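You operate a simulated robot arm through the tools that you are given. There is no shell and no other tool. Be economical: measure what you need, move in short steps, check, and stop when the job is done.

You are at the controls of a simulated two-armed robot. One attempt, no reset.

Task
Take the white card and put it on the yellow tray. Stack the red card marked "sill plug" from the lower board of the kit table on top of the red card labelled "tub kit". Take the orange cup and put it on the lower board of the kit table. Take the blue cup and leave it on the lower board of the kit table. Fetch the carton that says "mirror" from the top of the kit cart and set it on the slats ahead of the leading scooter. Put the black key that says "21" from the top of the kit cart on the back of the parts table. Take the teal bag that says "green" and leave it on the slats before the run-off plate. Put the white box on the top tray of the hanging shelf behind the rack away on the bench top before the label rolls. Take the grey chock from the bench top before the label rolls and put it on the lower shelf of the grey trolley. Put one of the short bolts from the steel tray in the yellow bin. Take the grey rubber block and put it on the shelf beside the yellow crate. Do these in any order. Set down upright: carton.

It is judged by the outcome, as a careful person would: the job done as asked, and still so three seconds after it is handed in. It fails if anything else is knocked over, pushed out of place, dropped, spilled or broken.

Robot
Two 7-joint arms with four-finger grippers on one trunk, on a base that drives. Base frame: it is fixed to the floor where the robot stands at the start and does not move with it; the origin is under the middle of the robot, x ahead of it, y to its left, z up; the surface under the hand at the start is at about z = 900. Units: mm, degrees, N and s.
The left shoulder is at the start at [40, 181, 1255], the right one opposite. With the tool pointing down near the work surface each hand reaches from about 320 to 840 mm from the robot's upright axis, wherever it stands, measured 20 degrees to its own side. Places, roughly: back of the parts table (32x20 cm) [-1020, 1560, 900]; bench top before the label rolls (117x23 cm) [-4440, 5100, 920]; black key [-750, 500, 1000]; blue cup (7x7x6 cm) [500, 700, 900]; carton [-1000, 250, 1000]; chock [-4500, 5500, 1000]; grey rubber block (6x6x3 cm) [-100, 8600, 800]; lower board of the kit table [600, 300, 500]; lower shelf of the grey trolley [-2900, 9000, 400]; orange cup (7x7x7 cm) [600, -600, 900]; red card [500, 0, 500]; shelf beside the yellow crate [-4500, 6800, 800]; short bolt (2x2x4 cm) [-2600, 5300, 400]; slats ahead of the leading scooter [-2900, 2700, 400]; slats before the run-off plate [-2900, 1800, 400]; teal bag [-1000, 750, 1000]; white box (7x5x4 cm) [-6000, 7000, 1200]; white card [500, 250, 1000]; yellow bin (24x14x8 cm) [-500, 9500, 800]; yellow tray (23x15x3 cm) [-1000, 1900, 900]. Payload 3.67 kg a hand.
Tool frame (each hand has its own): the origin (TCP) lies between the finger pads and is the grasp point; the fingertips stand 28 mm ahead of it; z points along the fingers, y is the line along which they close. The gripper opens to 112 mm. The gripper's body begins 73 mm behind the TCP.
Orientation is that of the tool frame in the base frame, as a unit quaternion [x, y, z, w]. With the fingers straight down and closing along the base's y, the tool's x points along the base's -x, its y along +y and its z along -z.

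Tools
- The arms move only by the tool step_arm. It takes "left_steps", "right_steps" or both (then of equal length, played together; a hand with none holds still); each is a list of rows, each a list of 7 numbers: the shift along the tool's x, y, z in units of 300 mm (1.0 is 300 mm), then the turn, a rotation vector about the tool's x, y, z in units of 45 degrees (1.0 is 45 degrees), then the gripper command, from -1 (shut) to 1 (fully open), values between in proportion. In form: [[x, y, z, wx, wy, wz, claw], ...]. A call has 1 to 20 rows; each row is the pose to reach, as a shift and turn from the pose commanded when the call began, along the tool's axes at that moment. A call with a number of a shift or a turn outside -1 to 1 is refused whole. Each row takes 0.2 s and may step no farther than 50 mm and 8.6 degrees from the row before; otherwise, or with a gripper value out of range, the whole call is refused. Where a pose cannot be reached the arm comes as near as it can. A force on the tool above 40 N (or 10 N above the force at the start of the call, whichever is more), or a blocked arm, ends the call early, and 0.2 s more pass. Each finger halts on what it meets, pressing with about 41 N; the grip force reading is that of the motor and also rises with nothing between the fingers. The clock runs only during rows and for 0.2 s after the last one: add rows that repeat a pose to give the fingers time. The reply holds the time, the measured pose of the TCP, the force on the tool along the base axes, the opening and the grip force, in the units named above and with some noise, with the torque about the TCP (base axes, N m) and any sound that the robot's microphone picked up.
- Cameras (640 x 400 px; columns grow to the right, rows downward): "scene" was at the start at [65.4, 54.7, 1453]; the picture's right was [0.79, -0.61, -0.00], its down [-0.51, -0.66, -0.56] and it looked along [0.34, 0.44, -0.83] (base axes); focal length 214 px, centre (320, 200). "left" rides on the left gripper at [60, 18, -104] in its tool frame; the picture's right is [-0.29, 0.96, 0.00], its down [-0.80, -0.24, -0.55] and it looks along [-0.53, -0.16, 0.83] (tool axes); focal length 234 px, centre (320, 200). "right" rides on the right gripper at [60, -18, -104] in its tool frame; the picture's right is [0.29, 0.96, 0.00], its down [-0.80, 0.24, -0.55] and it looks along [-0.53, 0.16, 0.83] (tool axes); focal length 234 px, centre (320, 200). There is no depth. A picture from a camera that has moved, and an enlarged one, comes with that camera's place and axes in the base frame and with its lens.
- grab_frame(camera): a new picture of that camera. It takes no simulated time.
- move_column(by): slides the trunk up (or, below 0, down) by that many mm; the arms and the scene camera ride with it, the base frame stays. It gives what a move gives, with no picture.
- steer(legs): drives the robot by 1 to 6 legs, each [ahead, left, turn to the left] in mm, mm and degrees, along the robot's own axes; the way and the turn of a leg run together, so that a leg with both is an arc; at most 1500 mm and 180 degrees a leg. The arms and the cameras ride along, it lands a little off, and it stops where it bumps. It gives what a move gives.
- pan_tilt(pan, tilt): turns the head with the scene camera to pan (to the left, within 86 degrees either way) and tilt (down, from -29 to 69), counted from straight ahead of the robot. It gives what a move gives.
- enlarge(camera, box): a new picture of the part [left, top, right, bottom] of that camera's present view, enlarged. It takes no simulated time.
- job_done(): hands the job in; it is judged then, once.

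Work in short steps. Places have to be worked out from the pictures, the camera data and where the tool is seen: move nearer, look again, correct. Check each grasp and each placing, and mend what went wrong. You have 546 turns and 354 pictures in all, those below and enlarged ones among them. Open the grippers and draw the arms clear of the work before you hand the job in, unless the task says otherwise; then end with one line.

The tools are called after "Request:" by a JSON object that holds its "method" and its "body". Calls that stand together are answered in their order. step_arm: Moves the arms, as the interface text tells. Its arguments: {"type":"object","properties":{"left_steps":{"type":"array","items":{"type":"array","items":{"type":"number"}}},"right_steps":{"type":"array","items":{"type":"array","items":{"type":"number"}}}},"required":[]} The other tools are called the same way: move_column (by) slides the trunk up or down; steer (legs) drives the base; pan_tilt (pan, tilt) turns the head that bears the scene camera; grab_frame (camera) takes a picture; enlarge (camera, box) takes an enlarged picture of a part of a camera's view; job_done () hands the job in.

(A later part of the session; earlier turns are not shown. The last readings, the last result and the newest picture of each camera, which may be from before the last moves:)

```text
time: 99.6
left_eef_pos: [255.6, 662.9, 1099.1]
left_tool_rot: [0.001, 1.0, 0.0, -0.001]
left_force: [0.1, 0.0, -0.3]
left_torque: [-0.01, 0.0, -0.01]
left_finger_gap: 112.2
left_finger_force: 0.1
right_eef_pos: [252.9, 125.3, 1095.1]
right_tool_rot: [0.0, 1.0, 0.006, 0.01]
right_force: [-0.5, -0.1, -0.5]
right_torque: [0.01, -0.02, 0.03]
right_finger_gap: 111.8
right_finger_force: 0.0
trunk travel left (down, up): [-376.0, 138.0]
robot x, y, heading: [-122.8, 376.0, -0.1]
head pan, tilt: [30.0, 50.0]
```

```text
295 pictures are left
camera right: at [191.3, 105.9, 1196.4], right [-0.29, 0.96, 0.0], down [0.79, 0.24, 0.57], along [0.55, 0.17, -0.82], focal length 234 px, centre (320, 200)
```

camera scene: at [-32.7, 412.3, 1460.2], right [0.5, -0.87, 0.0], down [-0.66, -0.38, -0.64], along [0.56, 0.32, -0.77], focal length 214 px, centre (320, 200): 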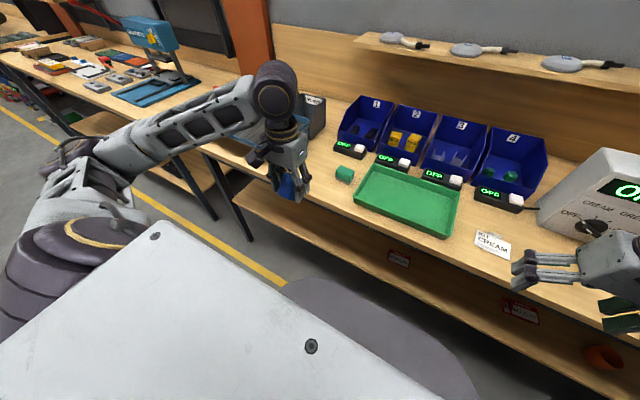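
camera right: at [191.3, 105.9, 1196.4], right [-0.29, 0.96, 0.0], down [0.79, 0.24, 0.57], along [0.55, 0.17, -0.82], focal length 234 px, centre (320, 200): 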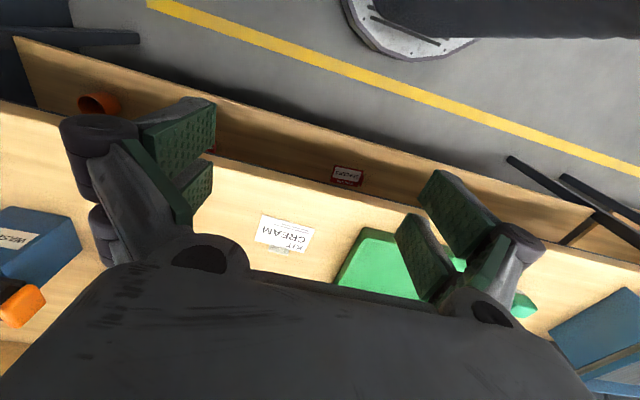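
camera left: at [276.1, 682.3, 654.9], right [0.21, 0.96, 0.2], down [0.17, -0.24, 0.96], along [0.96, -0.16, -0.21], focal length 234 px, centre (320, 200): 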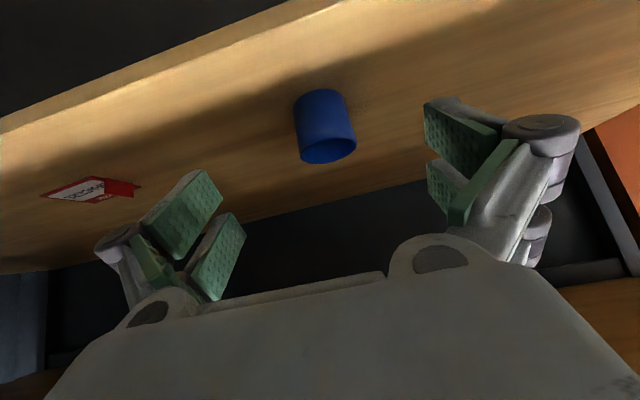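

Request:
{"method": "step_arm", "body": {"right_steps": [[-0.1, 0, 0, 0, 0, 0.18, 1], [-0.2, 0, 0, 0, 0, 0.36, 1], [-0.3, 0, 0, 0, 0, 0.54, 1], [-0.4, 0, 0, 0, 0, 0.72, 1], [-0.5, 0, 0, 0, 0, 0.88, 1], [-0.6, 0, 0, 0, 0, 1, 1]]}}

Request:
{"method": "grab_frame", "body": {"camera": "right"}}

```text
time: 101.0
left_eef_pos: [256.7, 661.7, 1100.0]
left_tool_rot: [0.002, 1.0, 0.0, -0.001]
left_force: [0.1, 0.1, -0.4]
left_torque: [0.0, 0.02, 0.0]
left_finger_gap: 112.1
left_finger_force: 0.2
right_eef_pos: [434.9, 125.8, 1098.4]
right_tool_rot: [0.382, 0.924, 0.009, 0.007]
right_force: [-0.5, 0.5, -0.1]
right_torque: [0.04, 0.03, -0.01]
right_finger_gap: 112.1
right_finger_force: 0.1
trunk travel left (down, up): [-376.0, 138.0]
robot x, y, heading: [-121.7, 374.0, -0.1]
head pan, tilt: [30.0, 50.0]
```

```text
294 pictures are left
camera right: at [377.7, 154.5, 1200.2], right [0.47, 0.88, 0.02], down [0.72, -0.4, 0.56], along [0.5, -0.25, -0.83], focal length 234 px, centre (320, 200)
```

right: 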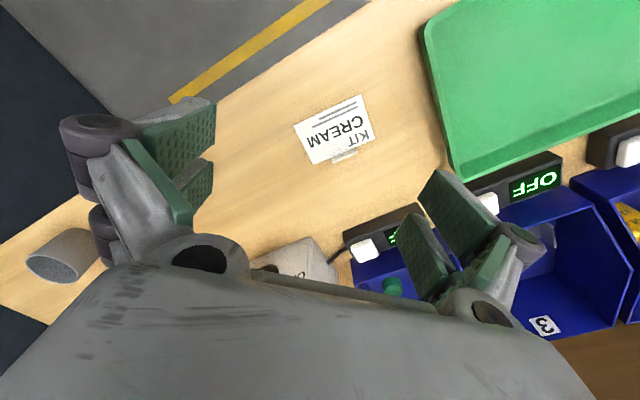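

Request:
{"method": "step_arm", "body": {"right_steps": [[-0.02, 0.03, 0.04, 0, 0, 0.18, 1], [-0.05, 0.06, 0.08, 0, 0, 0.36, 1], [-0.08, 0.09, 0.13, 0, 0, 0.54, 1], [-0.11, 0.12, 0.18, 0, 0, 0.72, 1], [-0.13, 0.14, 0.22, 0, 0, 0.88, 1], [-0.146, 0.16, 0.26, 0, 0, 1, 1]]}}

Request:
{"method": "enlarge", "body": {"camera": "right", "box": [200, 60, 440, 210]}}

```text
time: 102.4
left_eef_pos: [256.0, 661.4, 1099.9]
left_tool_rot: [0.001, 1.0, -0.001, 0.0]
left_force: [0.4, 0.3, 0.6]
left_torque: [0.01, -0.01, -0.02]
left_finger_gap: 112.2
left_finger_force: 0.1
right_eef_pos: [499.2, 130.1, 1021.6]
right_tool_rot: [0.707, 0.707, 0.01, 0.003]
right_force: [0.7, 0.2, -0.9]
right_torque: [0.02, 0.02, -0.01]
right_finger_gap: 112.1
right_finger_force: 0.0
trunk travel left (down, up): [-376.0, 138.0]
robot x, y, heading: [-123.9, 376.1, -0.0]
head pan, tilt: [30.0, 50.0]
```

```text
2.67 times, centred on (320, 135) of right
camera zoom: at [479.4, 188.4, 1124.1], right [0.96, 0.29, 0.02], down [0.23, -0.8, 0.55], along [0.18, -0.52, -0.83], focal length 624 px, centre (320, 373)
```

zoom: 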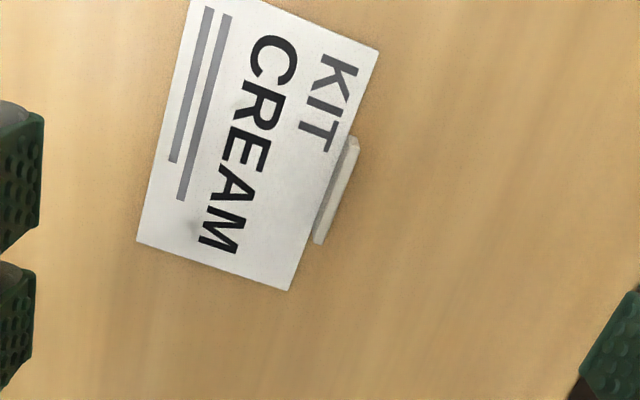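

Tab centre ≈(510,126), rotated about −4°. I descend around it, half open.

Request:
{"method": "step_arm", "body": {"right_steps": [[-0.004, 0.012, 0.1, 0, 0, 0.03, 0.3], [-0.01, 0.024, 0.2, 0, 0, 0.06, 0], [-0.0137, 0.036, 0.26, 0, 0, 0.085, -0.1]]}}

Request:
{"method": "grab_frame", "body": {"camera": "right"}}

```text
time: 103.2
left_eef_pos: [255.5, 661.4, 1099.9]
left_tool_rot: [0.001, 1.0, 0.0, 0.0]
left_force: [0.9, -0.7, 0.1]
left_torque: [0.01, 0.0, -0.03]
left_finger_gap: 112.2
left_finger_force: 0.1
right_eef_pos: [511.9, 125.1, 943.3]
right_tool_rot: [0.729, 0.684, 0.012, 0.003]
right_force: [-0.3, 1.4, -0.9]
right_torque: [0.02, 0.01, 0.01]
right_finger_gap: 50.5
right_finger_force: 0.0
trunk travel left (down, up): [-376.0, 138.0]
robot x, y, heading: [-117.5, 378.3, -0.3]
head pan, tilt: [30.0, 50.0]
```

```text
292 pictures are left
camera right: at [495.5, 185.4, 1046.3], right [0.97, 0.22, 0.02], down [0.18, -0.82, 0.55], along [0.14, -0.53, -0.84], focal length 234 px, centre (320, 200)
```

right: 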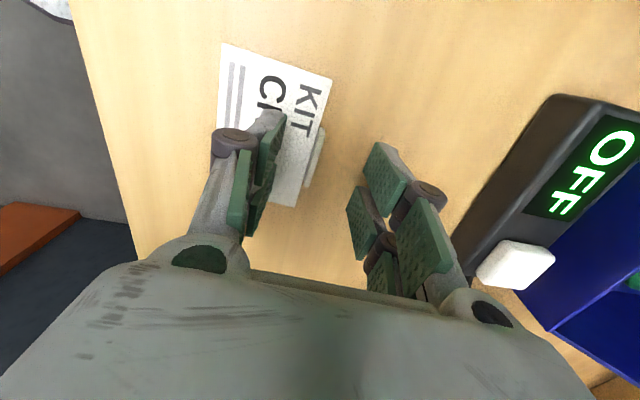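

Request:
{"method": "step_arm", "body": {"right_steps": [[0, 0, 0.018, 0, 0, 0, -0.1], [0, -0.007, 0.03, 0, 0, 0, -0.1], [0, -0.007, 0.03, 0, 0, 0, -0.5], [0, -0.007, 0.03, 0, 0, 0, -0.9], [0, -0.007, 0.03, 0, 0, 0, -1], [0, -0.007, 0.03, 0, 0, 0, -1]]}}

Request:
{"method": "grab_frame", "body": {"camera": "right"}}

```text
time: 104.6
left_eef_pos: [254.3, 662.8, 1100.7]
left_tool_rot: [0.002, 1.0, 0.0, -0.001]
left_force: [-0.2, 0.1, 0.9]
left_torque: [0.01, -0.01, -0.01]
left_finger_gap: 112.0
left_finger_force: 0.0
right_eef_pos: [509.8, 125.1, 934.9]
right_tool_rot: [0.729, 0.684, 0.011, 0.004]
right_force: [0.2, 0.6, 0.0]
right_torque: [-0.02, 0.04, -0.01]
right_finger_gap: 6.1
right_finger_force: 39.5
trunk travel left (down, up): [-376.0, 138.0]
robot x, y, heading: [-118.7, 377.7, -0.2]
head pan, tilt: [30.0, 50.0]
```

```text
291 pictures are left
camera right: at [493.4, 185.6, 1038.1], right [0.97, 0.23, 0.02], down [0.18, -0.82, 0.55], along [0.14, -0.53, -0.84], focal length 234 px, centre (320, 200)
```

right: 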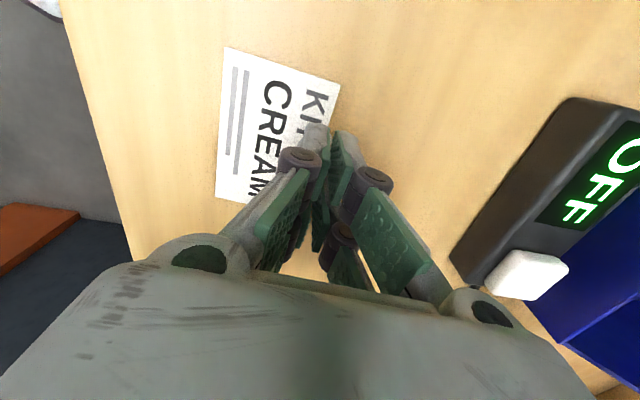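

Gripped. Lift and bring it back over the front edge.

Request:
{"method": "step_arm", "body": {"right_steps": [[0, 0, -0.15, 0, 0, 0, -1], [0, 0, -0.3, 0, 0, 0, -1], [0, 0, -0.45, 0, 0, 0, -1], [0, -0.05, -0.55, 0, 0, 0, -1], [0, -0.2, -0.57, 0, 0, 0, -1], [0, -0.35, -0.57, 0, 0, 0, -1], [0, -0.5, -0.57, 0, 0, 0, -1], [0, -0.6, -0.57, 0, 0, 0, -1]]}}

Request:
{"method": "pan_tilt", "body": {"pan": 86, "tilt": 35}}

Request:
{"method": "grab_frame", "body": {"camera": "right"}}

Request:
{"method": "grab_frame", "body": {"camera": "scene"}}

```text
time: 106.4
left_eef_pos: [255.3, 661.2, 1099.8]
left_tool_rot: [0.001, 1.0, 0.0, 0.0]
left_force: [-0.3, 0.2, 0.6]
left_torque: [0.01, -0.02, 0.0]
left_finger_gap: 111.8
left_finger_force: 0.1
right_eef_pos: [325.5, 136.6, 1102.6]
right_tool_rot: [0.73, 0.683, 0.012, 0.003]
right_force: [-0.3, 0.5, 0.5]
right_torque: [-0.02, -0.02, 0.0]
right_finger_gap: 6.2
right_finger_force: 40.3
trunk travel left (down, up): [-376.0, 138.0]
robot x, y, heading: [-119.3, 378.2, -0.1]
head pan, tilt: [30.0, 50.0]
```

```text
time: 107.7
left_eef_pos: [254.9, 661.7, 1098.8]
left_tool_rot: [0.001, 1.0, 0.0, 0.0]
left_force: [0.5, -0.5, -0.6]
left_torque: [0.0, -0.01, 0.02]
left_finger_gap: 112.5
left_finger_force: 0.1
right_eef_pos: [326.1, 136.6, 1103.5]
right_tool_rot: [0.73, 0.684, 0.011, 0.003]
right_force: [-0.1, 0.0, -0.2]
right_torque: [0.0, 0.02, 0.02]
right_finger_gap: 6.3
right_finger_force: 40.0
trunk travel left (down, up): [-376.0, 138.0]
robot x, y, heading: [-125.8, 375.4, -0.1]
head pan, tilt: [85.9, 35.0]
```

```text
290 pictures are left
camera right: at [310.6, 196.1, 1206.0], right [0.97, 0.23, 0.02], down [0.18, -0.82, 0.55], along [0.14, -0.53, -0.84], focal length 234 px, centre (320, 200)
```

right: 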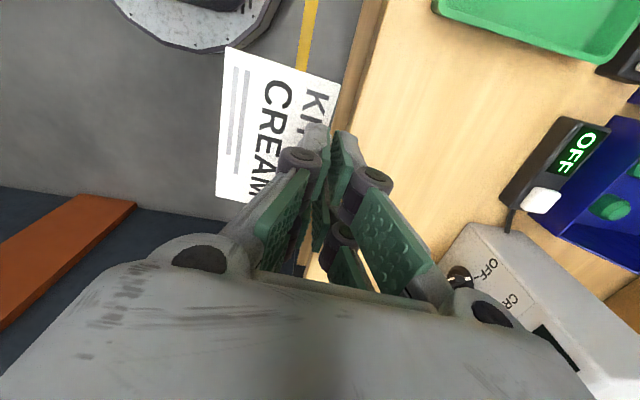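

```text
289 pictures are left
camera scene: at [-92.9, 461.8, 1481.9], right [1.0, -0.07, 0.0], down [-0.04, -0.57, -0.82], along [0.06, 0.82, -0.57], focal length 214 px, centre (320, 200)
```

scene: 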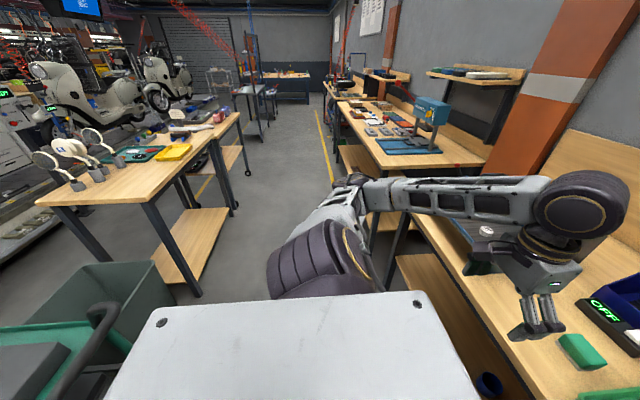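

White card is held. I drive left into the aisle to where I can turn around.

Request:
{"method": "steer", "body": {"legs": [[0, 500, 0], [-70, 370, 0]]}}

Request:
{"method": "grab_frame", "body": {"camera": "scene"}}

```text
time: 112.7
left_eef_pos: [187.6, 1526.7, 1100.2]
left_tool_rot: [0.002, 1.0, 0.001, 0.0]
left_force: [0.7, 0.6, 0.0]
left_torque: [0.02, 0.0, 0.0]
left_finger_gap: 111.8
left_finger_force: 0.1
right_eef_pos: [259.6, 1001.3, 1102.9]
right_tool_rot: [0.73, 0.683, 0.01, 0.002]
right_force: [0.2, -0.2, 0.8]
right_torque: [-0.03, -0.01, 0.01]
right_finger_gap: 6.2
right_finger_force: 40.2
trunk travel left (down, up): [-376.0, 138.0]
robot x, y, heading: [-188.8, 1241.6, -0.2]
head pan, tilt: [85.9, 35.0]
```

```text
288 pictures are left
camera scene: at [-159.7, 1327.1, 1481.9], right [1.0, -0.07, 0.0], down [-0.04, -0.57, -0.82], along [0.06, 0.82, -0.57], focal length 214 px, centre (320, 200)
```

scene: 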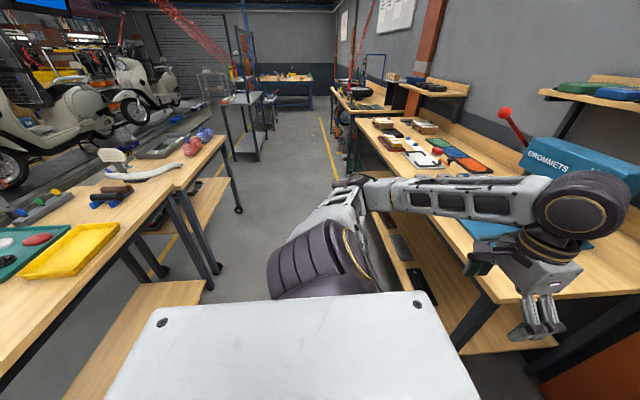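

Request:
{"method": "steer", "body": {"legs": [[0, 0, 90]]}}

Request:
{"method": "pan_tilt", "body": {"pan": 60, "tilt": 40}}

Request:
{"method": "grab_frame", "body": {"camera": "scene"}}

```text
time: 117.4
left_eef_pos: [-480.8, 1612.0, 1100.2]
left_tool_rot: [0.712, -0.702, 0.0, 0.0]
left_force: [0.1, 0.0, 0.2]
left_torque: [0.01, 0.01, -0.02]
left_finger_gap: 111.9
left_finger_force: 0.1
right_eef_pos: [43.3, 1693.1, 1102.5]
right_tool_rot: [0.024, 1.0, 0.01, -0.005]
right_force: [0.1, 0.7, -0.6]
right_torque: [0.0, 0.01, 0.02]
right_finger_gap: 6.2
right_finger_force: 40.4
trunk travel left (down, up): [-376.0, 138.0]
robot x, y, heading: [-189.8, 1241.9, 90.7]
head pan, tilt: [85.9, 35.0]
```

```text
time: 118.3
left_eef_pos: [-481.7, 1613.0, 1100.4]
left_tool_rot: [0.712, -0.702, -0.001, 0.0]
left_force: [-0.1, -0.9, -0.2]
left_torque: [0.01, 0.0, 0.0]
left_finger_gap: 111.8
left_finger_force: 0.1
right_eef_pos: [43.5, 1693.1, 1103.2]
right_tool_rot: [0.024, 1.0, 0.01, -0.006]
right_force: [0.4, 0.0, 0.0]
right_torque: [-0.02, 0.01, 0.0]
right_finger_gap: 6.2
right_finger_force: 39.4
trunk travel left (down, up): [-376.0, 138.0]
robot x, y, heading: [-187.9, 1243.1, 91.0]
head pan, tilt: [60.0, 40.0]
```

```text
287 pictures are left
camera scene: at [-261.1, 1301.3, 1474.4], right [0.49, 0.87, 0.0], down [0.56, -0.31, -0.77], along [-0.67, 0.37, -0.64], focal length 214 px, centre (320, 200)
```

scene: 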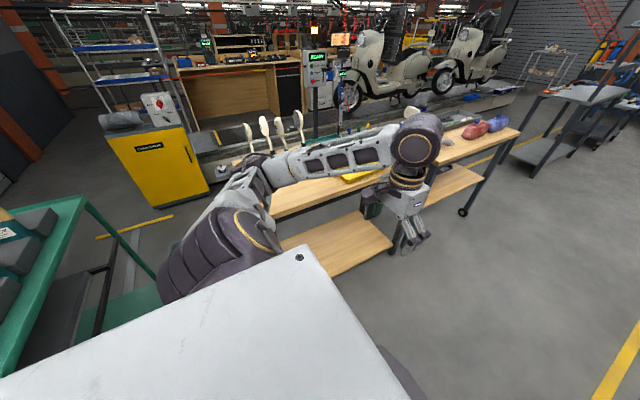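

Request:
{"method": "steer", "body": {"legs": [[0, 0, 89]]}}

Request:
{"method": "pan_tilt", "body": {"pan": 45, "tilt": 40}}

Request:
{"method": "grab_frame", "body": {"camera": "scene"}}

```text
time: 122.8
left_eef_pos: [-564.4, 954.5, 1099.6]
left_tool_rot: [1.0, 0.001, 0.0, 0.0]
left_force: [-0.2, -0.6, -0.6]
left_torque: [-0.01, -0.02, 0.01]
left_finger_gap: 111.9
left_finger_force: 0.1
right_eef_pos: [-636.8, 1479.4, 1103.3]
right_tool_rot: [-0.685, 0.729, 0.003, -0.01]
right_force: [0.1, -0.3, -0.9]
right_torque: [-0.01, 0.01, -0.01]
right_finger_gap: 5.8
right_finger_force: 40.1
trunk travel left (down, up): [-376.0, 138.0]
robot x, y, heading: [-186.3, 1245.7, -180.2]
head pan, tilt: [60.0, 40.0]
```

```text
time: 123.6
left_eef_pos: [-565.0, 954.5, 1099.5]
left_tool_rot: [1.0, 0.0, 0.0, 0.0]
left_force: [1.0, 0.1, -0.4]
left_torque: [0.02, 0.0, -0.02]
left_finger_gap: 112.1
left_finger_force: 0.1
right_eef_pos: [-637.0, 1479.2, 1102.3]
right_tool_rot: [-0.685, 0.728, 0.002, -0.011]
right_force: [0.4, 0.1, 0.0]
right_torque: [-0.02, 0.0, 0.02]
right_finger_gap: 6.0
right_finger_force: 39.5
trunk travel left (down, up): [-376.0, 138.0]
robot x, y, heading: [-186.0, 1245.3, -180.0]
head pan, tilt: [45.0, 40.0]
```

```text
286 pictures are left
camera scene: at [-266.9, 1179.3, 1474.3], right [-0.71, 0.71, 0.0], down [0.45, 0.46, -0.77], along [-0.54, -0.54, -0.64], focal length 214 px, centre (320, 200)
```

scene: 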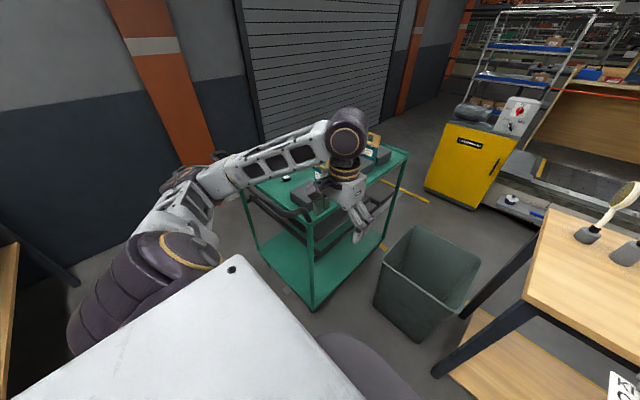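

Request:
{"method": "step_arm", "body": {"left_steps": [[0, 0, -0.15, 0, 0, 0, 1], [0, 0, -0.3, 0, 0, 0, 1], [0, 0, -0.4, 0, 0, 0, 1]], "right_steps": [[0, 0, -0.15, 0, 0, 0, -1], [0, 0, -0.3, 0, 0, 0, -1], [0, 0, -0.4, 0, 0, 0, -1]]}}

Request:
{"method": "steer", "body": {"legs": [[-90, 0, 0], [0, 700, 0]]}}

Request:
{"method": "pan_tilt", "body": {"pan": 0, "tilt": 45}}

Request:
{"method": "grab_frame", "body": {"camera": "scene"}}

```text
time: 124.6
left_eef_pos: [-557.8, 954.3, 1191.2]
left_tool_rot: [0.999, 0.0, 0.044, -0.001]
left_force: [0.6, 1.5, -0.4]
left_torque: [-0.01, 0.03, 0.02]
left_finger_gap: 112.0
left_finger_force: 0.2
right_eef_pos: [-633.7, 1481.0, 1222.2]
right_tool_rot: [-0.685, 0.729, 0.003, -0.011]
right_force: [-0.1, -0.1, 0.4]
right_torque: [0.02, 0.05, -0.02]
right_finger_gap: 6.1
right_finger_force: 40.4
trunk travel left (down, up): [-376.0, 138.0]
robot x, y, heading: [-185.7, 1240.7, -180.0]
head pan, tilt: [45.0, 40.0]
stopped in row 3 (left hand): the arm was blocked; the commanded pose is now the measured one
```

```text
time: 129.3
left_eef_pos: [-468.7, 251.0, 1190.2]
left_tool_rot: [0.999, 0.0, 0.044, 0.0]
left_force: [-0.2, -0.4, 0.1]
left_torque: [-0.02, 0.03, -0.01]
left_finger_gap: 112.1
left_finger_force: 0.0
right_eef_pos: [-544.5, 778.1, 1223.2]
right_tool_rot: [-0.685, 0.728, 0.002, -0.011]
right_force: [-0.8, 0.3, 0.5]
right_torque: [-0.02, -0.03, 0.01]
right_finger_gap: 6.0
right_finger_force: 40.2
trunk travel left (down, up): [-376.0, 138.0]
robot x, y, heading: [-98.9, 542.9, -180.0]
head pan, tilt: [45.0, 40.0]
```

```text
time: 130.4
left_eef_pos: [-470.0, 252.5, 1191.1]
left_tool_rot: [0.999, -0.001, 0.043, 0.0]
left_force: [0.0, 1.2, 0.1]
left_torque: [-0.01, 0.01, 0.0]
left_finger_gap: 112.1
left_finger_force: 0.1
right_eef_pos: [-545.8, 777.7, 1224.3]
right_tool_rot: [-0.685, 0.728, 0.003, -0.009]
right_force: [1.0, -0.1, 0.1]
right_torque: [-0.02, 0.02, -0.04]
right_finger_gap: 6.0
right_finger_force: 39.9
trunk travel left (down, up): [-376.0, 138.0]
robot x, y, heading: [-98.0, 539.8, -180.0]
head pan, tilt: [0.0, 45.0]
```

```text
285 pictures are left
camera scene: at [-198.6, 537.9, 1467.1], right [0.0, 1.0, 0.0], down [0.71, 0.0, -0.71], along [-0.71, 0.0, -0.71], focal length 214 px, centre (320, 200)
```

scene: 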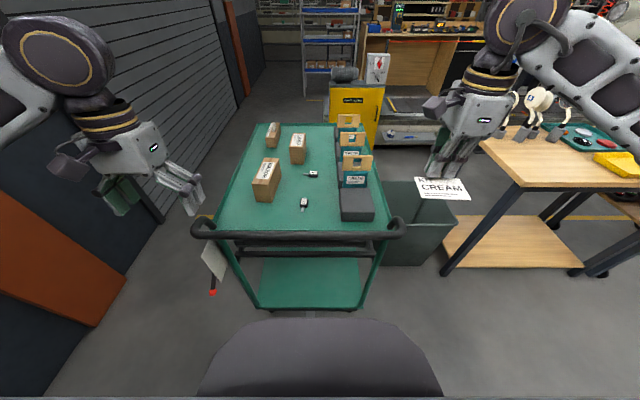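

Request:
{"method": "enlarge", "body": {"camera": "scene", "box": [220, 110, 400, 230]}}

```text
3.33 times, centred on (310, 170) of scene
camera zoom: at [-198.6, 537.9, 1467.1], right [0.0, 1.0, 0.0], down [0.71, 0.0, -0.71], along [-0.71, 0.0, -0.71], focal length 715 px, centre (353, 300)
```

zoom: 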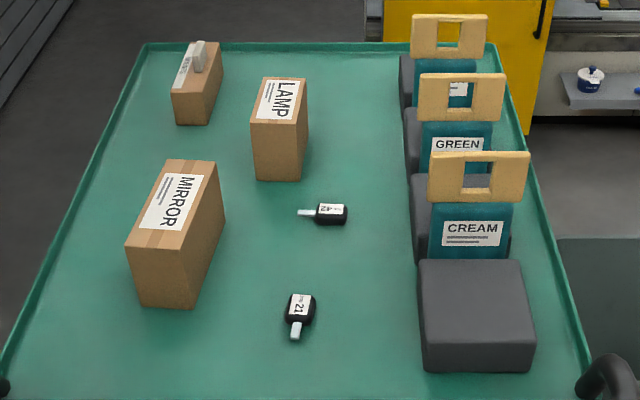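

Key "21" at ≈(-757,478), cart top z≈890. MIRROR carton ≈(-850,335), GREEN bag is the second. I bring the left hand above the key first.

Request:
{"method": "step_arm", "body": {"left_steps": [[-0.11, -0.09, 0.01, 0, -0.02, 0, 0.5], [-0.22, -0.18, 0.02, 0, -0.04, 0, 0], [-0.33, -0.27, 0.03, 0, -0.06, 0, 0], [-0.44, -0.36, 0.05, 0, -0.08, 0, 0], [-0.55, -0.45, 0.08, 0, -0.1, 0, 0], [-0.66, -0.54, 0.12, 0, -0.112, 0, 0], [-0.77, -0.62, 0.18, 0, -0.112, 0, 0], [-0.85, -0.69, 0.28, 0, -0.112, 0, 0], [-0.91, -0.74, 0.4, 0, -0.112, 0, 0], [-0.91, -0.753, 0.52, 0, -0.112, 0, 0]]}}

Request:
{"method": "grab_frame", "body": {"camera": "left"}}

Request:
{"method": "grab_frame", "body": {"camera": "scene"}}

```text
time: 132.6
left_eef_pos: [-728.2, 476.6, 1011.7]
left_tool_rot: [1.0, 0.0, -0.001, -0.001]
left_force: [-0.1, -0.6, -0.6]
left_torque: [-0.02, -0.01, 0.0]
left_finger_gap: 55.7
left_finger_force: 0.1
right_eef_pos: [-544.7, 778.0, 1222.7]
right_tool_rot: [-0.685, 0.728, 0.003, -0.01]
right_force: [-0.4, -0.2, 0.1]
right_torque: [0.0, 0.01, 0.02]
right_finger_gap: 5.9
right_finger_force: 39.9
trunk travel left (down, up): [-376.0, 138.0]
robot x, y, heading: [-99.2, 541.8, -179.9]
head pan, tilt: [0.0, 45.0]
```

```text
283 pictures are left
camera left: at [-668.1, 461.6, 1115.3], right [-0.29, -0.96, 0.0], down [-0.8, 0.24, 0.56], along [-0.53, 0.16, -0.83], focal length 234 px, centre (320, 200)
```

left: 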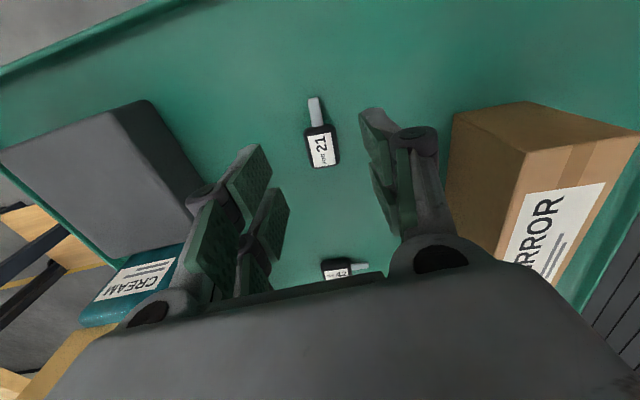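

```text
282 pictures are left
camera scene: at [-198.8, 537.6, 1467.0], right [0.0, 1.0, 0.0], down [0.71, 0.0, -0.71], along [-0.71, 0.0, -0.71], focal length 214 px, centre (320, 200)
```

scene: 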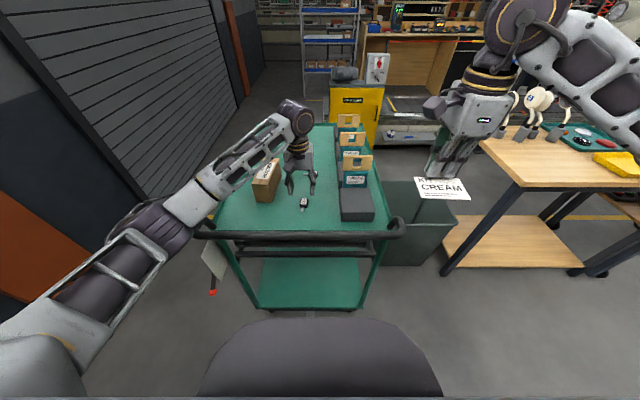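

Request:
{"method": "step_arm", "body": {"left_steps": [[-0.03, -0.01, 0.1, 0, 0, 0.09, 0], [-0.067, -0.021, 0.2, 0, 0, 0.178, 0], [-0.067, -0.021, 0.26, 0, 0, 0.178, 0], [-0.067, -0.021, 0.29, 0, 0, 0.178, 0]]}}

Request:
{"method": "grab_frame", "body": {"camera": "left"}}

```text
time: 133.6
left_eef_pos: [-749.8, 485.8, 926.4]
left_tool_rot: [0.998, -0.07, 0.0, 0.0]
left_force: [-0.6, -1.3, 1.6]
left_torque: [-0.02, -0.07, -0.05]
left_finger_gap: 55.8
left_finger_force: 0.4
right_eef_pos: [-545.8, 779.6, 1222.6]
right_tool_rot: [-0.685, 0.728, 0.003, -0.01]
right_force: [0.2, 0.4, -0.3]
right_torque: [-0.06, -0.02, 0.0]
right_finger_gap: 6.3
right_finger_force: 39.9
trunk travel left (down, up): [-376.0, 138.0]
robot x, y, heading: [-97.0, 540.9, -179.6]
head pan, tilt: [0.0, 45.0]
```

```text
281 pictures are left
camera left: at [-691.9, 460.6, 1029.5], right [-0.42, -0.91, 0.0], down [-0.75, 0.35, 0.56], along [-0.5, 0.23, -0.83], focal length 234 px, centre (320, 200)
```

left: 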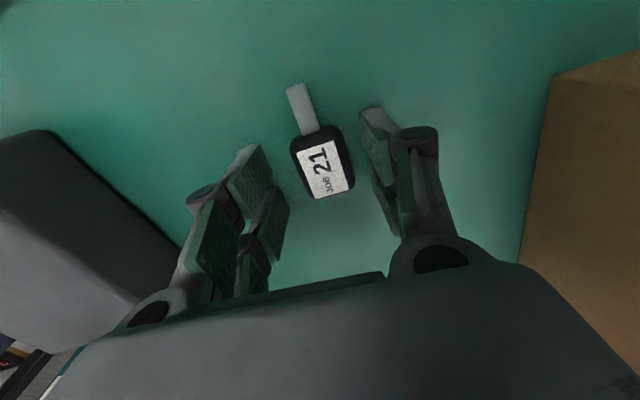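

Request:
{"method": "step_arm", "body": {"left_steps": [[0, 0, 0.007, 0, 0, 0, 0], [0, 0, 0.014, 0, 0, 0, 0], [0, 0, 0.021, 0, 0, 0, 0]]}}

```text
time: 134.4
left_eef_pos: [-750.6, 483.5, 927.4]
left_tool_rot: [0.998, -0.068, -0.007, -0.002]
left_force: [3.5, -7.2, 22.2]
left_torque: [-0.54, -0.54, -0.06]
left_finger_gap: 29.6
left_finger_force: 19.6
right_eef_pos: [-544.6, 777.4, 1224.5]
right_tool_rot: [-0.686, 0.727, 0.004, -0.011]
right_force: [0.2, 0.1, -0.8]
right_torque: [0.04, -0.01, 0.01]
right_finger_gap: 5.9
right_finger_force: 40.1
trunk travel left (down, up): [-376.0, 138.0]
robot x, y, heading: [-97.9, 541.2, -180.0]
head pan, tilt: [0.0, 45.0]
stopped in row 3 (left hand): the force on the tool passed its limit at 46 N (the readings are from after the stop); the commanded pose is now the measured one
```

Request:
{"method": "grab_frame", "body": {"camera": "left"}}

```text
280 pictures are left
camera left: at [-692.6, 458.3, 1030.5], right [-0.42, -0.91, 0.0], down [-0.75, 0.34, 0.57], along [-0.51, 0.23, -0.82], focal length 234 px, centre (320, 200)
```

left: 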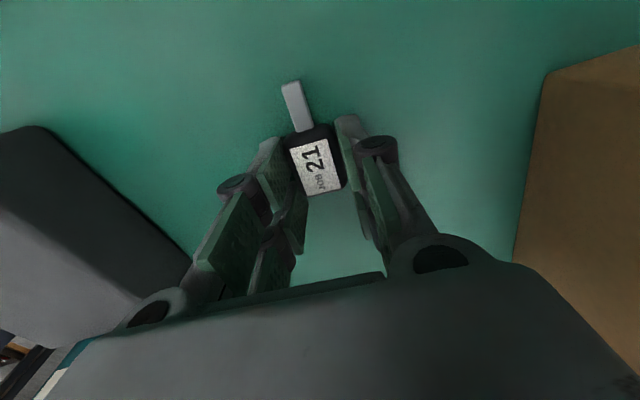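

The fingertips bottomed on the cart top (z≈898) with the key between them. I close now.

Request:
{"method": "step_arm", "body": {"left_steps": [[0, 0, -0.003, 0, 0, 0, -0.6], [0, 0, -0.003, 0, 0, 0, -1], [0, 0, -0.003, 0, 0, 0, -1], [0, 0, -0.05, 0, 0, 0, -1], [0, 0, -0.15, 0, 0, 0, -1]]}}

Request:
{"method": "grab_frame", "body": {"camera": "left"}}

```text
time: 135.6
left_eef_pos: [-748.7, 485.1, 968.0]
left_tool_rot: [0.998, -0.07, -0.003, -0.001]
left_force: [0.8, -0.3, -0.6]
left_torque: [0.04, -0.01, 0.02]
left_finger_gap: 29.0
left_finger_force: 41.0
right_eef_pos: [-544.7, 779.0, 1224.5]
right_tool_rot: [-0.685, 0.728, 0.003, -0.01]
right_force: [-0.1, -0.2, -0.5]
right_torque: [-0.05, 0.02, 0.03]
right_finger_gap: 6.1
right_finger_force: 39.5
trunk travel left (down, up): [-376.0, 138.0]
robot x, y, heading: [-98.4, 535.0, -180.0]
head pan, tilt: [0.0, 45.0]
```

```text
279 pictures are left
camera left: at [-691.6, 460.9, 1070.9], right [-0.42, -0.91, 0.0], down [-0.75, 0.35, 0.56], along [-0.51, 0.23, -0.83], focal length 234 px, centre (320, 200)
```

left: 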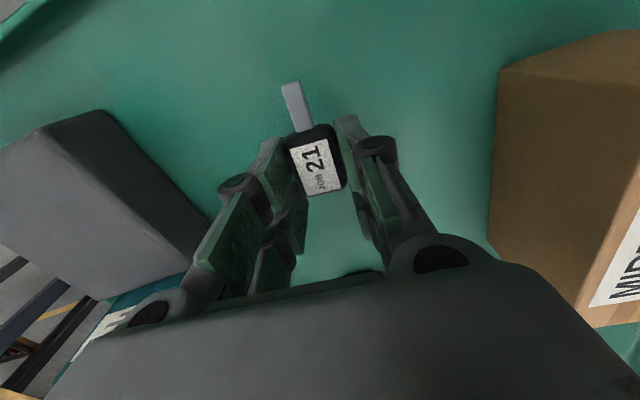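

Request:
{"method": "step_arm", "body": {"left_steps": [[0, 0, -0.16, 0, 0, 0, -1], [0, 0, -0.32, 0, 0, 0, -1], [0, 0, -0.48, 0, 0, 0, -1], [0.03, 0.01, -0.6, 0, 0, 0, -1], [0.14, 0.07, -0.64, 0, 0, 0, -1], [0.28, 0.14, -0.65, 0, 0, 0, -1], [0.42, 0.21, -0.65, 0, 0, 0, -1], [0.56, 0.28, -0.65, 0, 0, 0, -1], [0.7, 0.36, -0.65, 0, 0, 0, -1], [0.84, 0.44, -0.65, 0, 0, 0, -1], [0.95, 0.505, -0.65, 0, 0, 0, -1]]}}

Request:
{"method": "steer", "body": {"legs": [[0, -700, 0]]}}

Request:
{"method": "grab_frame", "body": {"camera": "scene"}}

```text
time: 138.0
left_eef_pos: [-485.9, 294.5, 1160.6]
left_tool_rot: [0.998, -0.068, -0.005, -0.002]
left_force: [0.6, 0.6, -0.1]
left_torque: [0.0, 0.02, 0.0]
left_finger_gap: 29.0
left_finger_force: 41.3
right_eef_pos: [-544.4, 777.7, 1224.0]
right_tool_rot: [-0.685, 0.728, 0.003, -0.01]
right_force: [-0.1, 0.4, 0.4]
right_torque: [0.01, 0.02, -0.01]
right_finger_gap: 6.1
right_finger_force: 39.5
trunk travel left (down, up): [-376.0, 138.0]
robot x, y, heading: [-95.7, 541.1, -180.0]
head pan, tilt: [0.0, 45.0]
```

```text
time: 142.0
left_eef_pos: [-487.3, 989.3, 1161.2]
left_tool_rot: [0.997, -0.071, -0.004, -0.001]
left_force: [-1.0, 0.5, -1.1]
left_torque: [-0.05, -0.02, -0.01]
left_finger_gap: 28.8
left_finger_force: 41.2
right_eef_pos: [-545.5, 1473.3, 1223.4]
right_tool_rot: [-0.684, 0.729, 0.004, -0.01]
right_force: [-0.2, 0.2, -0.4]
right_torque: [0.02, 0.03, -0.01]
right_finger_gap: 5.9
right_finger_force: 40.2
trunk travel left (down, up): [-376.0, 138.0]
robot x, y, heading: [-99.5, 1231.8, 180.1]
head pan, tilt: [0.0, 45.0]
```

```text
278 pictures are left
camera scene: at [-198.3, 1231.7, 1467.1], right [0.0, 1.0, 0.0], down [0.71, 0.0, -0.71], along [-0.71, 0.0, -0.71], focal length 214 px, centre (320, 200)
```

scene: 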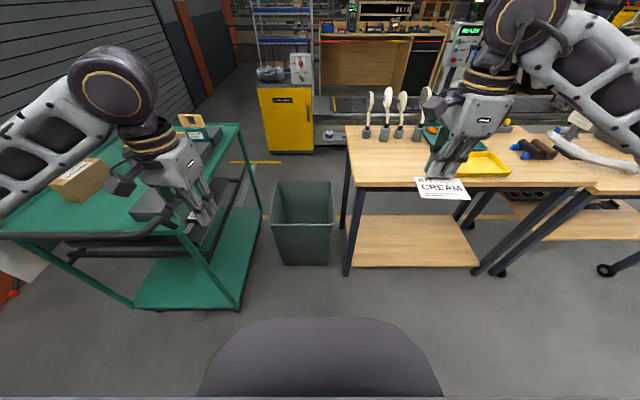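

Request:
{"method": "steer", "body": {"legs": [[0, -470, 0], [180, 0, 0]]}}

Request:
{"method": "grab_frame", "body": {"camera": "scene"}}

```text
time: 146.0
left_eef_pos: [-666.6, 1463.2, 1161.1]
left_tool_rot: [0.997, -0.072, -0.005, -0.002]
left_force: [0.9, 0.1, 0.3]
left_torque: [0.0, -0.01, -0.02]
left_finger_gap: 29.2
left_finger_force: 40.9
right_eef_pos: [-721.7, 1947.9, 1223.6]
right_tool_rot: [-0.683, 0.73, 0.003, -0.011]
right_force: [-0.4, 0.8, -0.8]
right_torque: [-0.01, 0.01, 0.04]
right_finger_gap: 5.8
right_finger_force: 39.7
trunk travel left (down, up): [-376.0, 138.0]
robot x, y, heading: [-275.2, 1706.2, 179.7]
head pan, tilt: [0.0, 45.0]
```

```text
277 pictures are left
camera scene: at [-375.8, 1704.4, 1467.2], right [0.01, 1.0, 0.0], down [0.71, 0.0, -0.71], along [-0.71, 0.0, -0.71], focal length 214 px, centre (320, 200)
```

scene: 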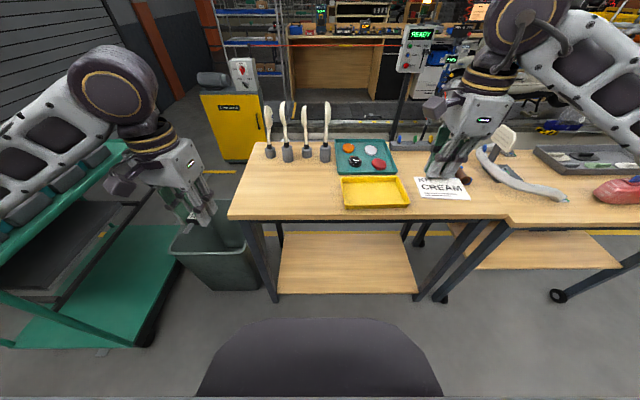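

Yellow tray at ≈(-970,1915). I bring the card over it with the right hand.

Request:
{"method": "step_arm", "body": {"right_steps": [[0.02, 0.13, 0.02, 0, 0, -0.01, -1], [0.05, 0.26, 0.05, 0, 0, -0.02, -1], [0.08, 0.39, 0.1, 0, 0, -0.03, -1], [0.1, 0.52, 0.18, 0, 0, -0.04, -1], [0.12, 0.64, 0.26, 0, 0, -0.05, -1], [0.14, 0.76, 0.35, 0, 0, -0.06, -1], [0.16, 0.86, 0.45, 0, 0, -0.07, -1], [0.17, 0.928, 0.56, 0, 0, -0.08, -1]]}}

Request:
{"method": "grab_frame", "body": {"camera": "right"}}

Request:
{"method": "enlarge", "body": {"camera": "scene", "box": [300, 100, 480, 220]}}

```text
time: 147.8
left_eef_pos: [-667.9, 1462.8, 1159.4]
left_tool_rot: [0.997, -0.072, -0.003, -0.001]
left_force: [-0.3, 0.4, -1.8]
left_torque: [-0.03, -0.02, 0.01]
left_finger_gap: 28.7
left_finger_force: 40.9
right_eef_pos: [-1008.0, 1914.6, 1060.2]
right_tool_rot: [-0.705, 0.709, 0.003, -0.011]
right_force: [-0.4, -0.2, -0.2]
right_torque: [0.01, -0.07, 0.0]
right_finger_gap: 6.1
right_finger_force: 39.9
trunk travel left (down, up): [-376.0, 138.0]
robot x, y, heading: [-279.9, 1708.4, 179.5]
head pan, tilt: [0.0, 45.0]
```

```text
276 pictures are left
camera right: at [-987.6, 1854.6, 1163.0], right [-0.96, -0.28, 0.02], down [-0.23, 0.8, 0.55], along [-0.17, 0.52, -0.83], focal length 234 px, centre (320, 200)
```

right: 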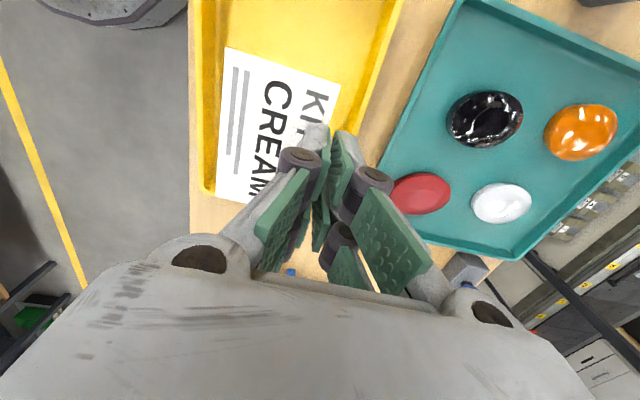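

```text
3.33 times, centred on (390, 160) of scene
camera zoom: at [-378.3, 1704.3, 1466.9], right [0.01, 1.0, 0.0], down [0.71, 0.0, -0.71], along [-0.71, 0.0, -0.71], focal length 715 px, centre (87, 333)
```

zoom: 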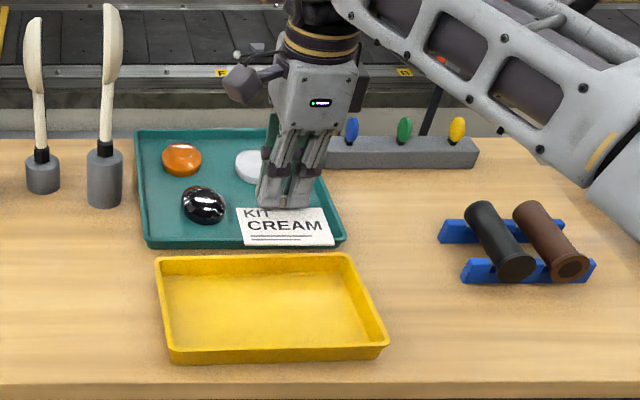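

Card is centred over the tray. I lower it.

Request:
{"method": "step_arm", "body": {"right_steps": [[0, -0.01, 0.12, 0, 0, 0, -1], [0, -0.013, 0.24, 0, 0, 0, -1], [0, -0.013, 0.35, 0, 0, 0, -1], [0, -0.013, 0.375, 0, 0, 0, -1], [0, -0.013, 0.385, 0, 0, 0, -1]]}}

Request:
{"method": "step_arm", "body": {"right_steps": [[0, 0, 0.006, 0, 0, 0, -1], [0, 0, 0.012, 0, 0, 0, -1], [0, 0, 0.018, 0, 0, 0, -1]]}}

Request:
{"method": "grab_frame", "body": {"camera": "right"}}

```text
time: 149.0
left_eef_pos: [-666.7, 1462.6, 1161.5]
left_tool_rot: [0.997, -0.072, -0.004, -0.001]
left_force: [0.4, 0.1, -0.8]
left_torque: [0.03, -0.02, -0.03]
left_finger_gap: 28.8
left_finger_force: 40.8
right_eef_pos: [-1004.8, 1911.7, 946.2]
right_tool_rot: [-0.706, 0.709, 0.002, -0.011]
right_force: [-0.2, -0.2, -0.1]
right_torque: [0.03, 0.01, -0.01]
right_finger_gap: 5.9
right_finger_force: 40.0
trunk travel left (down, up): [-376.0, 138.0]
robot x, y, heading: [-277.0, 1708.3, 179.6]
head pan, tilt: [0.0, 45.0]
```

```text
time: 149.8
left_eef_pos: [-667.8, 1462.8, 1161.1]
left_tool_rot: [0.997, -0.072, -0.004, -0.001]
left_force: [0.3, 0.1, 0.1]
left_torque: [0.0, -0.01, 0.03]
left_finger_gap: 28.9
left_finger_force: 41.2
right_eef_pos: [-1005.2, 1911.4, 940.8]
right_tool_rot: [-0.705, 0.709, 0.003, -0.01]
right_force: [-0.1, -0.4, 0.2]
right_torque: [0.0, 0.0, -0.04]
right_finger_gap: 6.0
right_finger_force: 40.0
trunk travel left (down, up): [-376.0, 138.0]
robot x, y, heading: [-279.0, 1708.2, 179.4]
head pan, tilt: [0.0, 45.0]
```

```text
274 pictures are left
camera right: at [-984.5, 1853.0, 1042.5], right [-0.96, -0.28, 0.02], down [-0.23, 0.8, 0.55], along [-0.17, 0.52, -0.83], focal length 234 px, centre (320, 200)
```

right: 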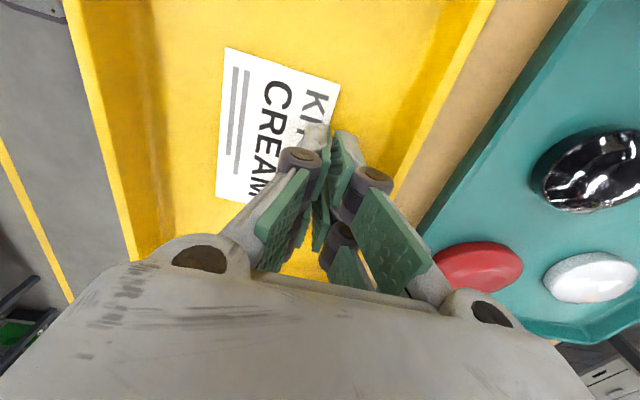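

Within the tray; lower a few more mm until contact.

Request:
{"method": "step_arm", "body": {"right_steps": [[0, 0, 0.006, 0, 0, 0, -1], [0, 0, 0.012, 0, 0, 0, -1], [0, 0, 0.018, 0, 0, 0, -1]]}}

```text
time: 150.6
left_eef_pos: [-664.5, 1463.1, 1162.2]
left_tool_rot: [0.997, -0.073, -0.006, -0.001]
left_force: [0.1, 0.0, 0.1]
left_torque: [0.03, 0.02, 0.0]
left_finger_gap: 29.1
left_finger_force: 41.4
right_eef_pos: [-1005.1, 1912.8, 938.3]
right_tool_rot: [-0.705, 0.709, 0.005, -0.011]
right_force: [-1.4, 1.3, 19.1]
right_torque: [0.06, 0.01, 0.01]
right_finger_gap: 6.1
right_finger_force: 39.9
trunk travel left (down, up): [-376.0, 138.0]
robot x, y, heading: [-276.3, 1706.8, 179.5]
head pan, tilt: [0.0, 45.0]
```

Contact at TCP z≈938. Release with a small opening and rise.

Request:
{"method": "step_arm", "body": {"right_steps": [[0, 0, -0.01, 0, 0, 0, -0.75], [0, 0, -0.01, 0, 0, 0, -0.75], [0, 0, -0.06, 0, 0, 0, -0.75], [0, 0, -0.2, 0, 0, 0, -0.7], [0, 0, -0.35, 0, 0, 0, -0.5], [0, -0.1, -0.5, 0, 0, 0, 0], [0, -0.2, -0.6, 0, 0, 0, 0.5]]}}

Request:
{"method": "grab_frame", "body": {"camera": "right"}}

```text
refused: row 6 steps farther than a row can; nothing moved
```

```text
273 pictures are left
camera right: at [-984.2, 1853.0, 1041.0], right [-0.96, -0.28, 0.03], down [-0.22, 0.8, 0.55], along [-0.18, 0.52, -0.83], focal length 234 px, centre (320, 200)
```

right: 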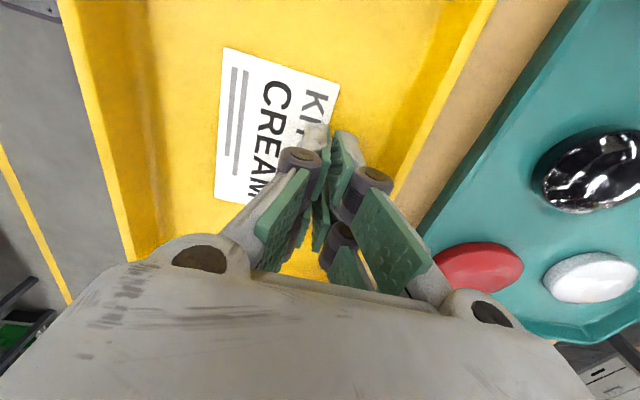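

Request:
{"method": "step_arm", "body": {"right_steps": [[0, 0, -0.01, 0, 0, 0, -0.75], [0, 0, -0.01, 0, 0, 0, -0.75], [0, 0, -0.06, 0, 0, 0, -0.75], [0, 0, -0.2, 0, 0, 0, -0.7], [0, 0, -0.35, 0, 0, 0, -0.5], [0, -0.05, -0.48, 0, 0, 0, 0], [0, -0.15, -0.58, 0, 0, 0, 0.5], [0, -0.3, -0.6, 0, 0, 0, 0.5]]}}

Request:
{"method": "grab_frame", "body": {"camera": "right"}}

Request:
{"method": "grab_frame", "body": {"camera": "scene"}}

```text
time: 152.4
left_eef_pos: [-666.6, 1463.7, 1161.8]
left_tool_rot: [0.997, -0.072, -0.005, 0.0]
left_force: [0.1, -0.1, -0.1]
left_torque: [0.02, 0.01, 0.01]
left_finger_gap: 28.9
left_finger_force: 41.2
right_eef_pos: [-909.2, 1913.5, 1113.0]
right_tool_rot: [-0.706, 0.709, 0.004, -0.012]
right_force: [0.3, -0.9, 0.7]
right_torque: [0.04, 0.03, 0.0]
right_finger_gap: 84.0
right_finger_force: 0.1
trunk travel left (down, up): [-376.0, 138.0]
robot x, y, heading: [-275.0, 1705.8, 179.7]
head pan, tilt: [0.0, 45.0]
```

```text
272 pictures are left
camera right: at [-888.4, 1854.9, 1215.8], right [-0.96, -0.28, 0.02], down [-0.23, 0.8, 0.55], along [-0.17, 0.52, -0.83], focal length 234 px, centre (320, 200)
```

right: 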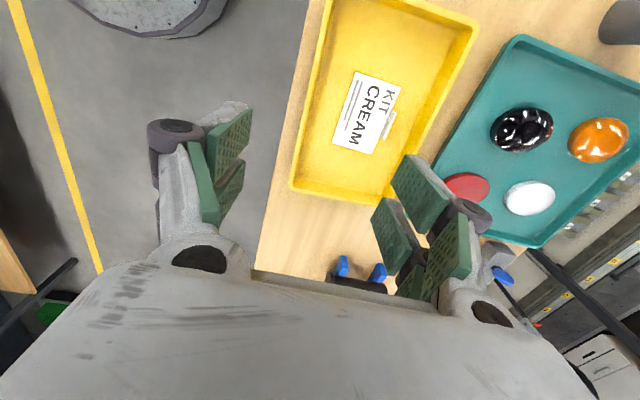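

```text
271 pictures are left
camera scene: at [-375.4, 1705.5, 1467.2], right [0.01, 1.0, 0.0], down [0.71, 0.0, -0.71], along [-0.71, 0.0, -0.71], focal length 214 px, centre (320, 200)
```

scene: 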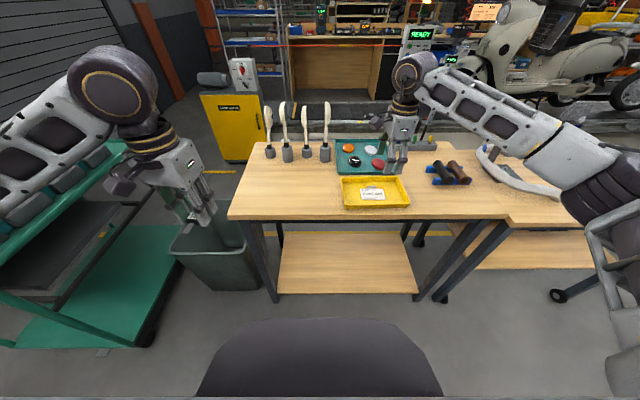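

White card is on the tray. Now the key with the left hand to (-1020,1560).

Request:
{"method": "step_arm", "body": {"left_steps": [[-0.13, -0.02, 0.05, 0, 0, 0, -1], [-0.26, -0.04, 0.1, 0, 0, 0, -1], [-0.4, -0.06, 0.16, 0, 0, 0, -1], [-0.54, -0.08, 0.22, 0, 0, 0, -1], [-0.664, -0.092, 0.273, 0, 0, 0, -1]]}}

Request:
{"method": "step_arm", "body": {"left_steps": [[-0.13, -0.01, 0.08, 0, 0, 0, -1], [-0.26, -0.02, 0.16, 0, 0, 0, -1], [-0.38, -0.035, 0.25, 0, 0, 0, -1], [-0.48, -0.05, 0.34, 0, 0, 0, -1], [-0.547, -0.055, 0.417, 0, 0, 0, -1]]}}

Request:
{"method": "grab_frame", "body": {"camera": "left"}}

```text
time: 153.6
left_eef_pos: [-862.2, 1520.5, 1079.4]
left_tool_rot: [0.997, -0.072, -0.004, -0.001]
left_force: [0.0, -0.2, -0.3]
left_torque: [0.02, -0.02, 0.0]
left_finger_gap: 29.0
left_finger_force: 41.1
right_eef_pos: [-910.9, 1914.4, 1111.6]
right_tool_rot: [-0.706, 0.708, 0.002, -0.01]
right_force: [-0.7, 0.1, 0.2]
right_torque: [-0.03, 0.01, 0.02]
right_finger_gap: 83.9
right_finger_force: 0.0
trunk travel left (down, up): [-376.0, 138.0]
robot x, y, heading: [-276.4, 1704.1, 179.6]
head pan, tilt: [0.0, 45.0]
```

```text
time: 154.8
left_eef_pos: [-1022.5, 1559.7, 956.3]
left_tool_rot: [0.997, -0.073, -0.003, 0.0]
left_force: [-0.3, -0.1, 0.0]
left_torque: [0.0, 0.03, 0.01]
left_finger_gap: 28.8
left_finger_force: 40.7
right_eef_pos: [-909.5, 1913.6, 1111.0]
right_tool_rot: [-0.706, 0.708, 0.003, -0.011]
right_force: [0.3, 0.3, 0.5]
right_torque: [-0.01, -0.03, 0.0]
right_finger_gap: 84.1
right_finger_force: 0.0
trunk travel left (down, up): [-376.0, 138.0]
robot x, y, heading: [-279.0, 1706.6, 179.9]
head pan, tilt: [0.0, 45.0]
```

```text
270 pictures are left
camera left: at [-964.8, 1535.4, 1059.8], right [-0.42, -0.91, 0.0], down [-0.75, 0.35, 0.56], along [-0.51, 0.24, -0.83], focal length 234 px, centre (320, 200)
```

left: 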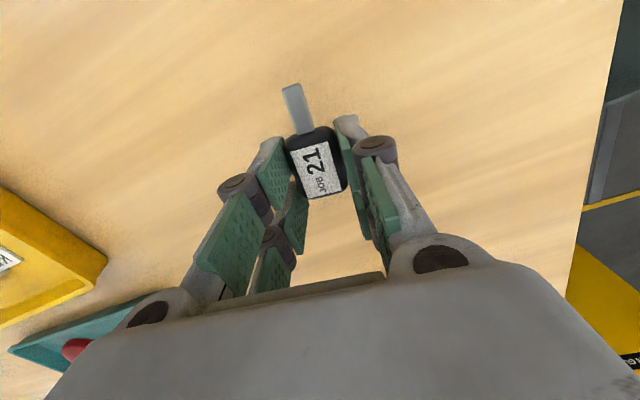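

Request:
{"method": "step_arm", "body": {"left_steps": [[0, 0, 0.05, 0, 0, 0, -1], [0, 0, 0.08, 0, 0, 0, -1], [0, 0, 0.09, 0, 0, 0, -1], [0, 0, 0.094, 0, 0, 0, -1]]}}

```text
time: 155.8
left_eef_pos: [-1021.9, 1560.3, 929.6]
left_tool_rot: [0.997, -0.073, -0.004, -0.002]
left_force: [-0.6, -0.1, -0.8]
left_torque: [-0.02, -0.04, -0.01]
left_finger_gap: 29.0
left_finger_force: 40.3
right_eef_pos: [-908.8, 1914.2, 1111.7]
right_tool_rot: [-0.705, 0.709, 0.003, -0.011]
right_force: [0.6, -0.8, 0.2]
right_torque: [0.01, 0.03, 0.0]
right_finger_gap: 84.1
right_finger_force: 0.1
trunk travel left (down, up): [-376.0, 138.0]
robot x, y, heading: [-276.1, 1707.0, 179.8]
head pan, tilt: [0.0, 45.0]
```

Request:
{"method": "step_arm", "body": {"left_steps": [[0, 0, 0.005, 0, 0, 0, -1], [0, 0, 0.009, 0, 0, 0, -1], [0, 0, 0.009, 0, 0, 0, -1]]}}

```text
time: 156.6
left_eef_pos: [-1021.6, 1559.6, 927.1]
left_tool_rot: [0.997, -0.072, -0.005, -0.001]
left_force: [0.2, -1.1, 7.2]
left_torque: [-0.15, -0.18, 0.0]
left_finger_gap: 29.0
left_finger_force: 41.4
right_eef_pos: [-909.7, 1912.8, 1112.6]
right_tool_rot: [-0.706, 0.708, 0.003, -0.011]
right_force: [-0.3, 0.1, -0.1]
right_torque: [0.0, -0.03, 0.02]
right_finger_gap: 83.8
right_finger_force: 0.0
trunk travel left (down, up): [-376.0, 138.0]
robot x, y, heading: [-277.9, 1703.4, 179.9]
head pan, tilt: [0.0, 45.0]
```

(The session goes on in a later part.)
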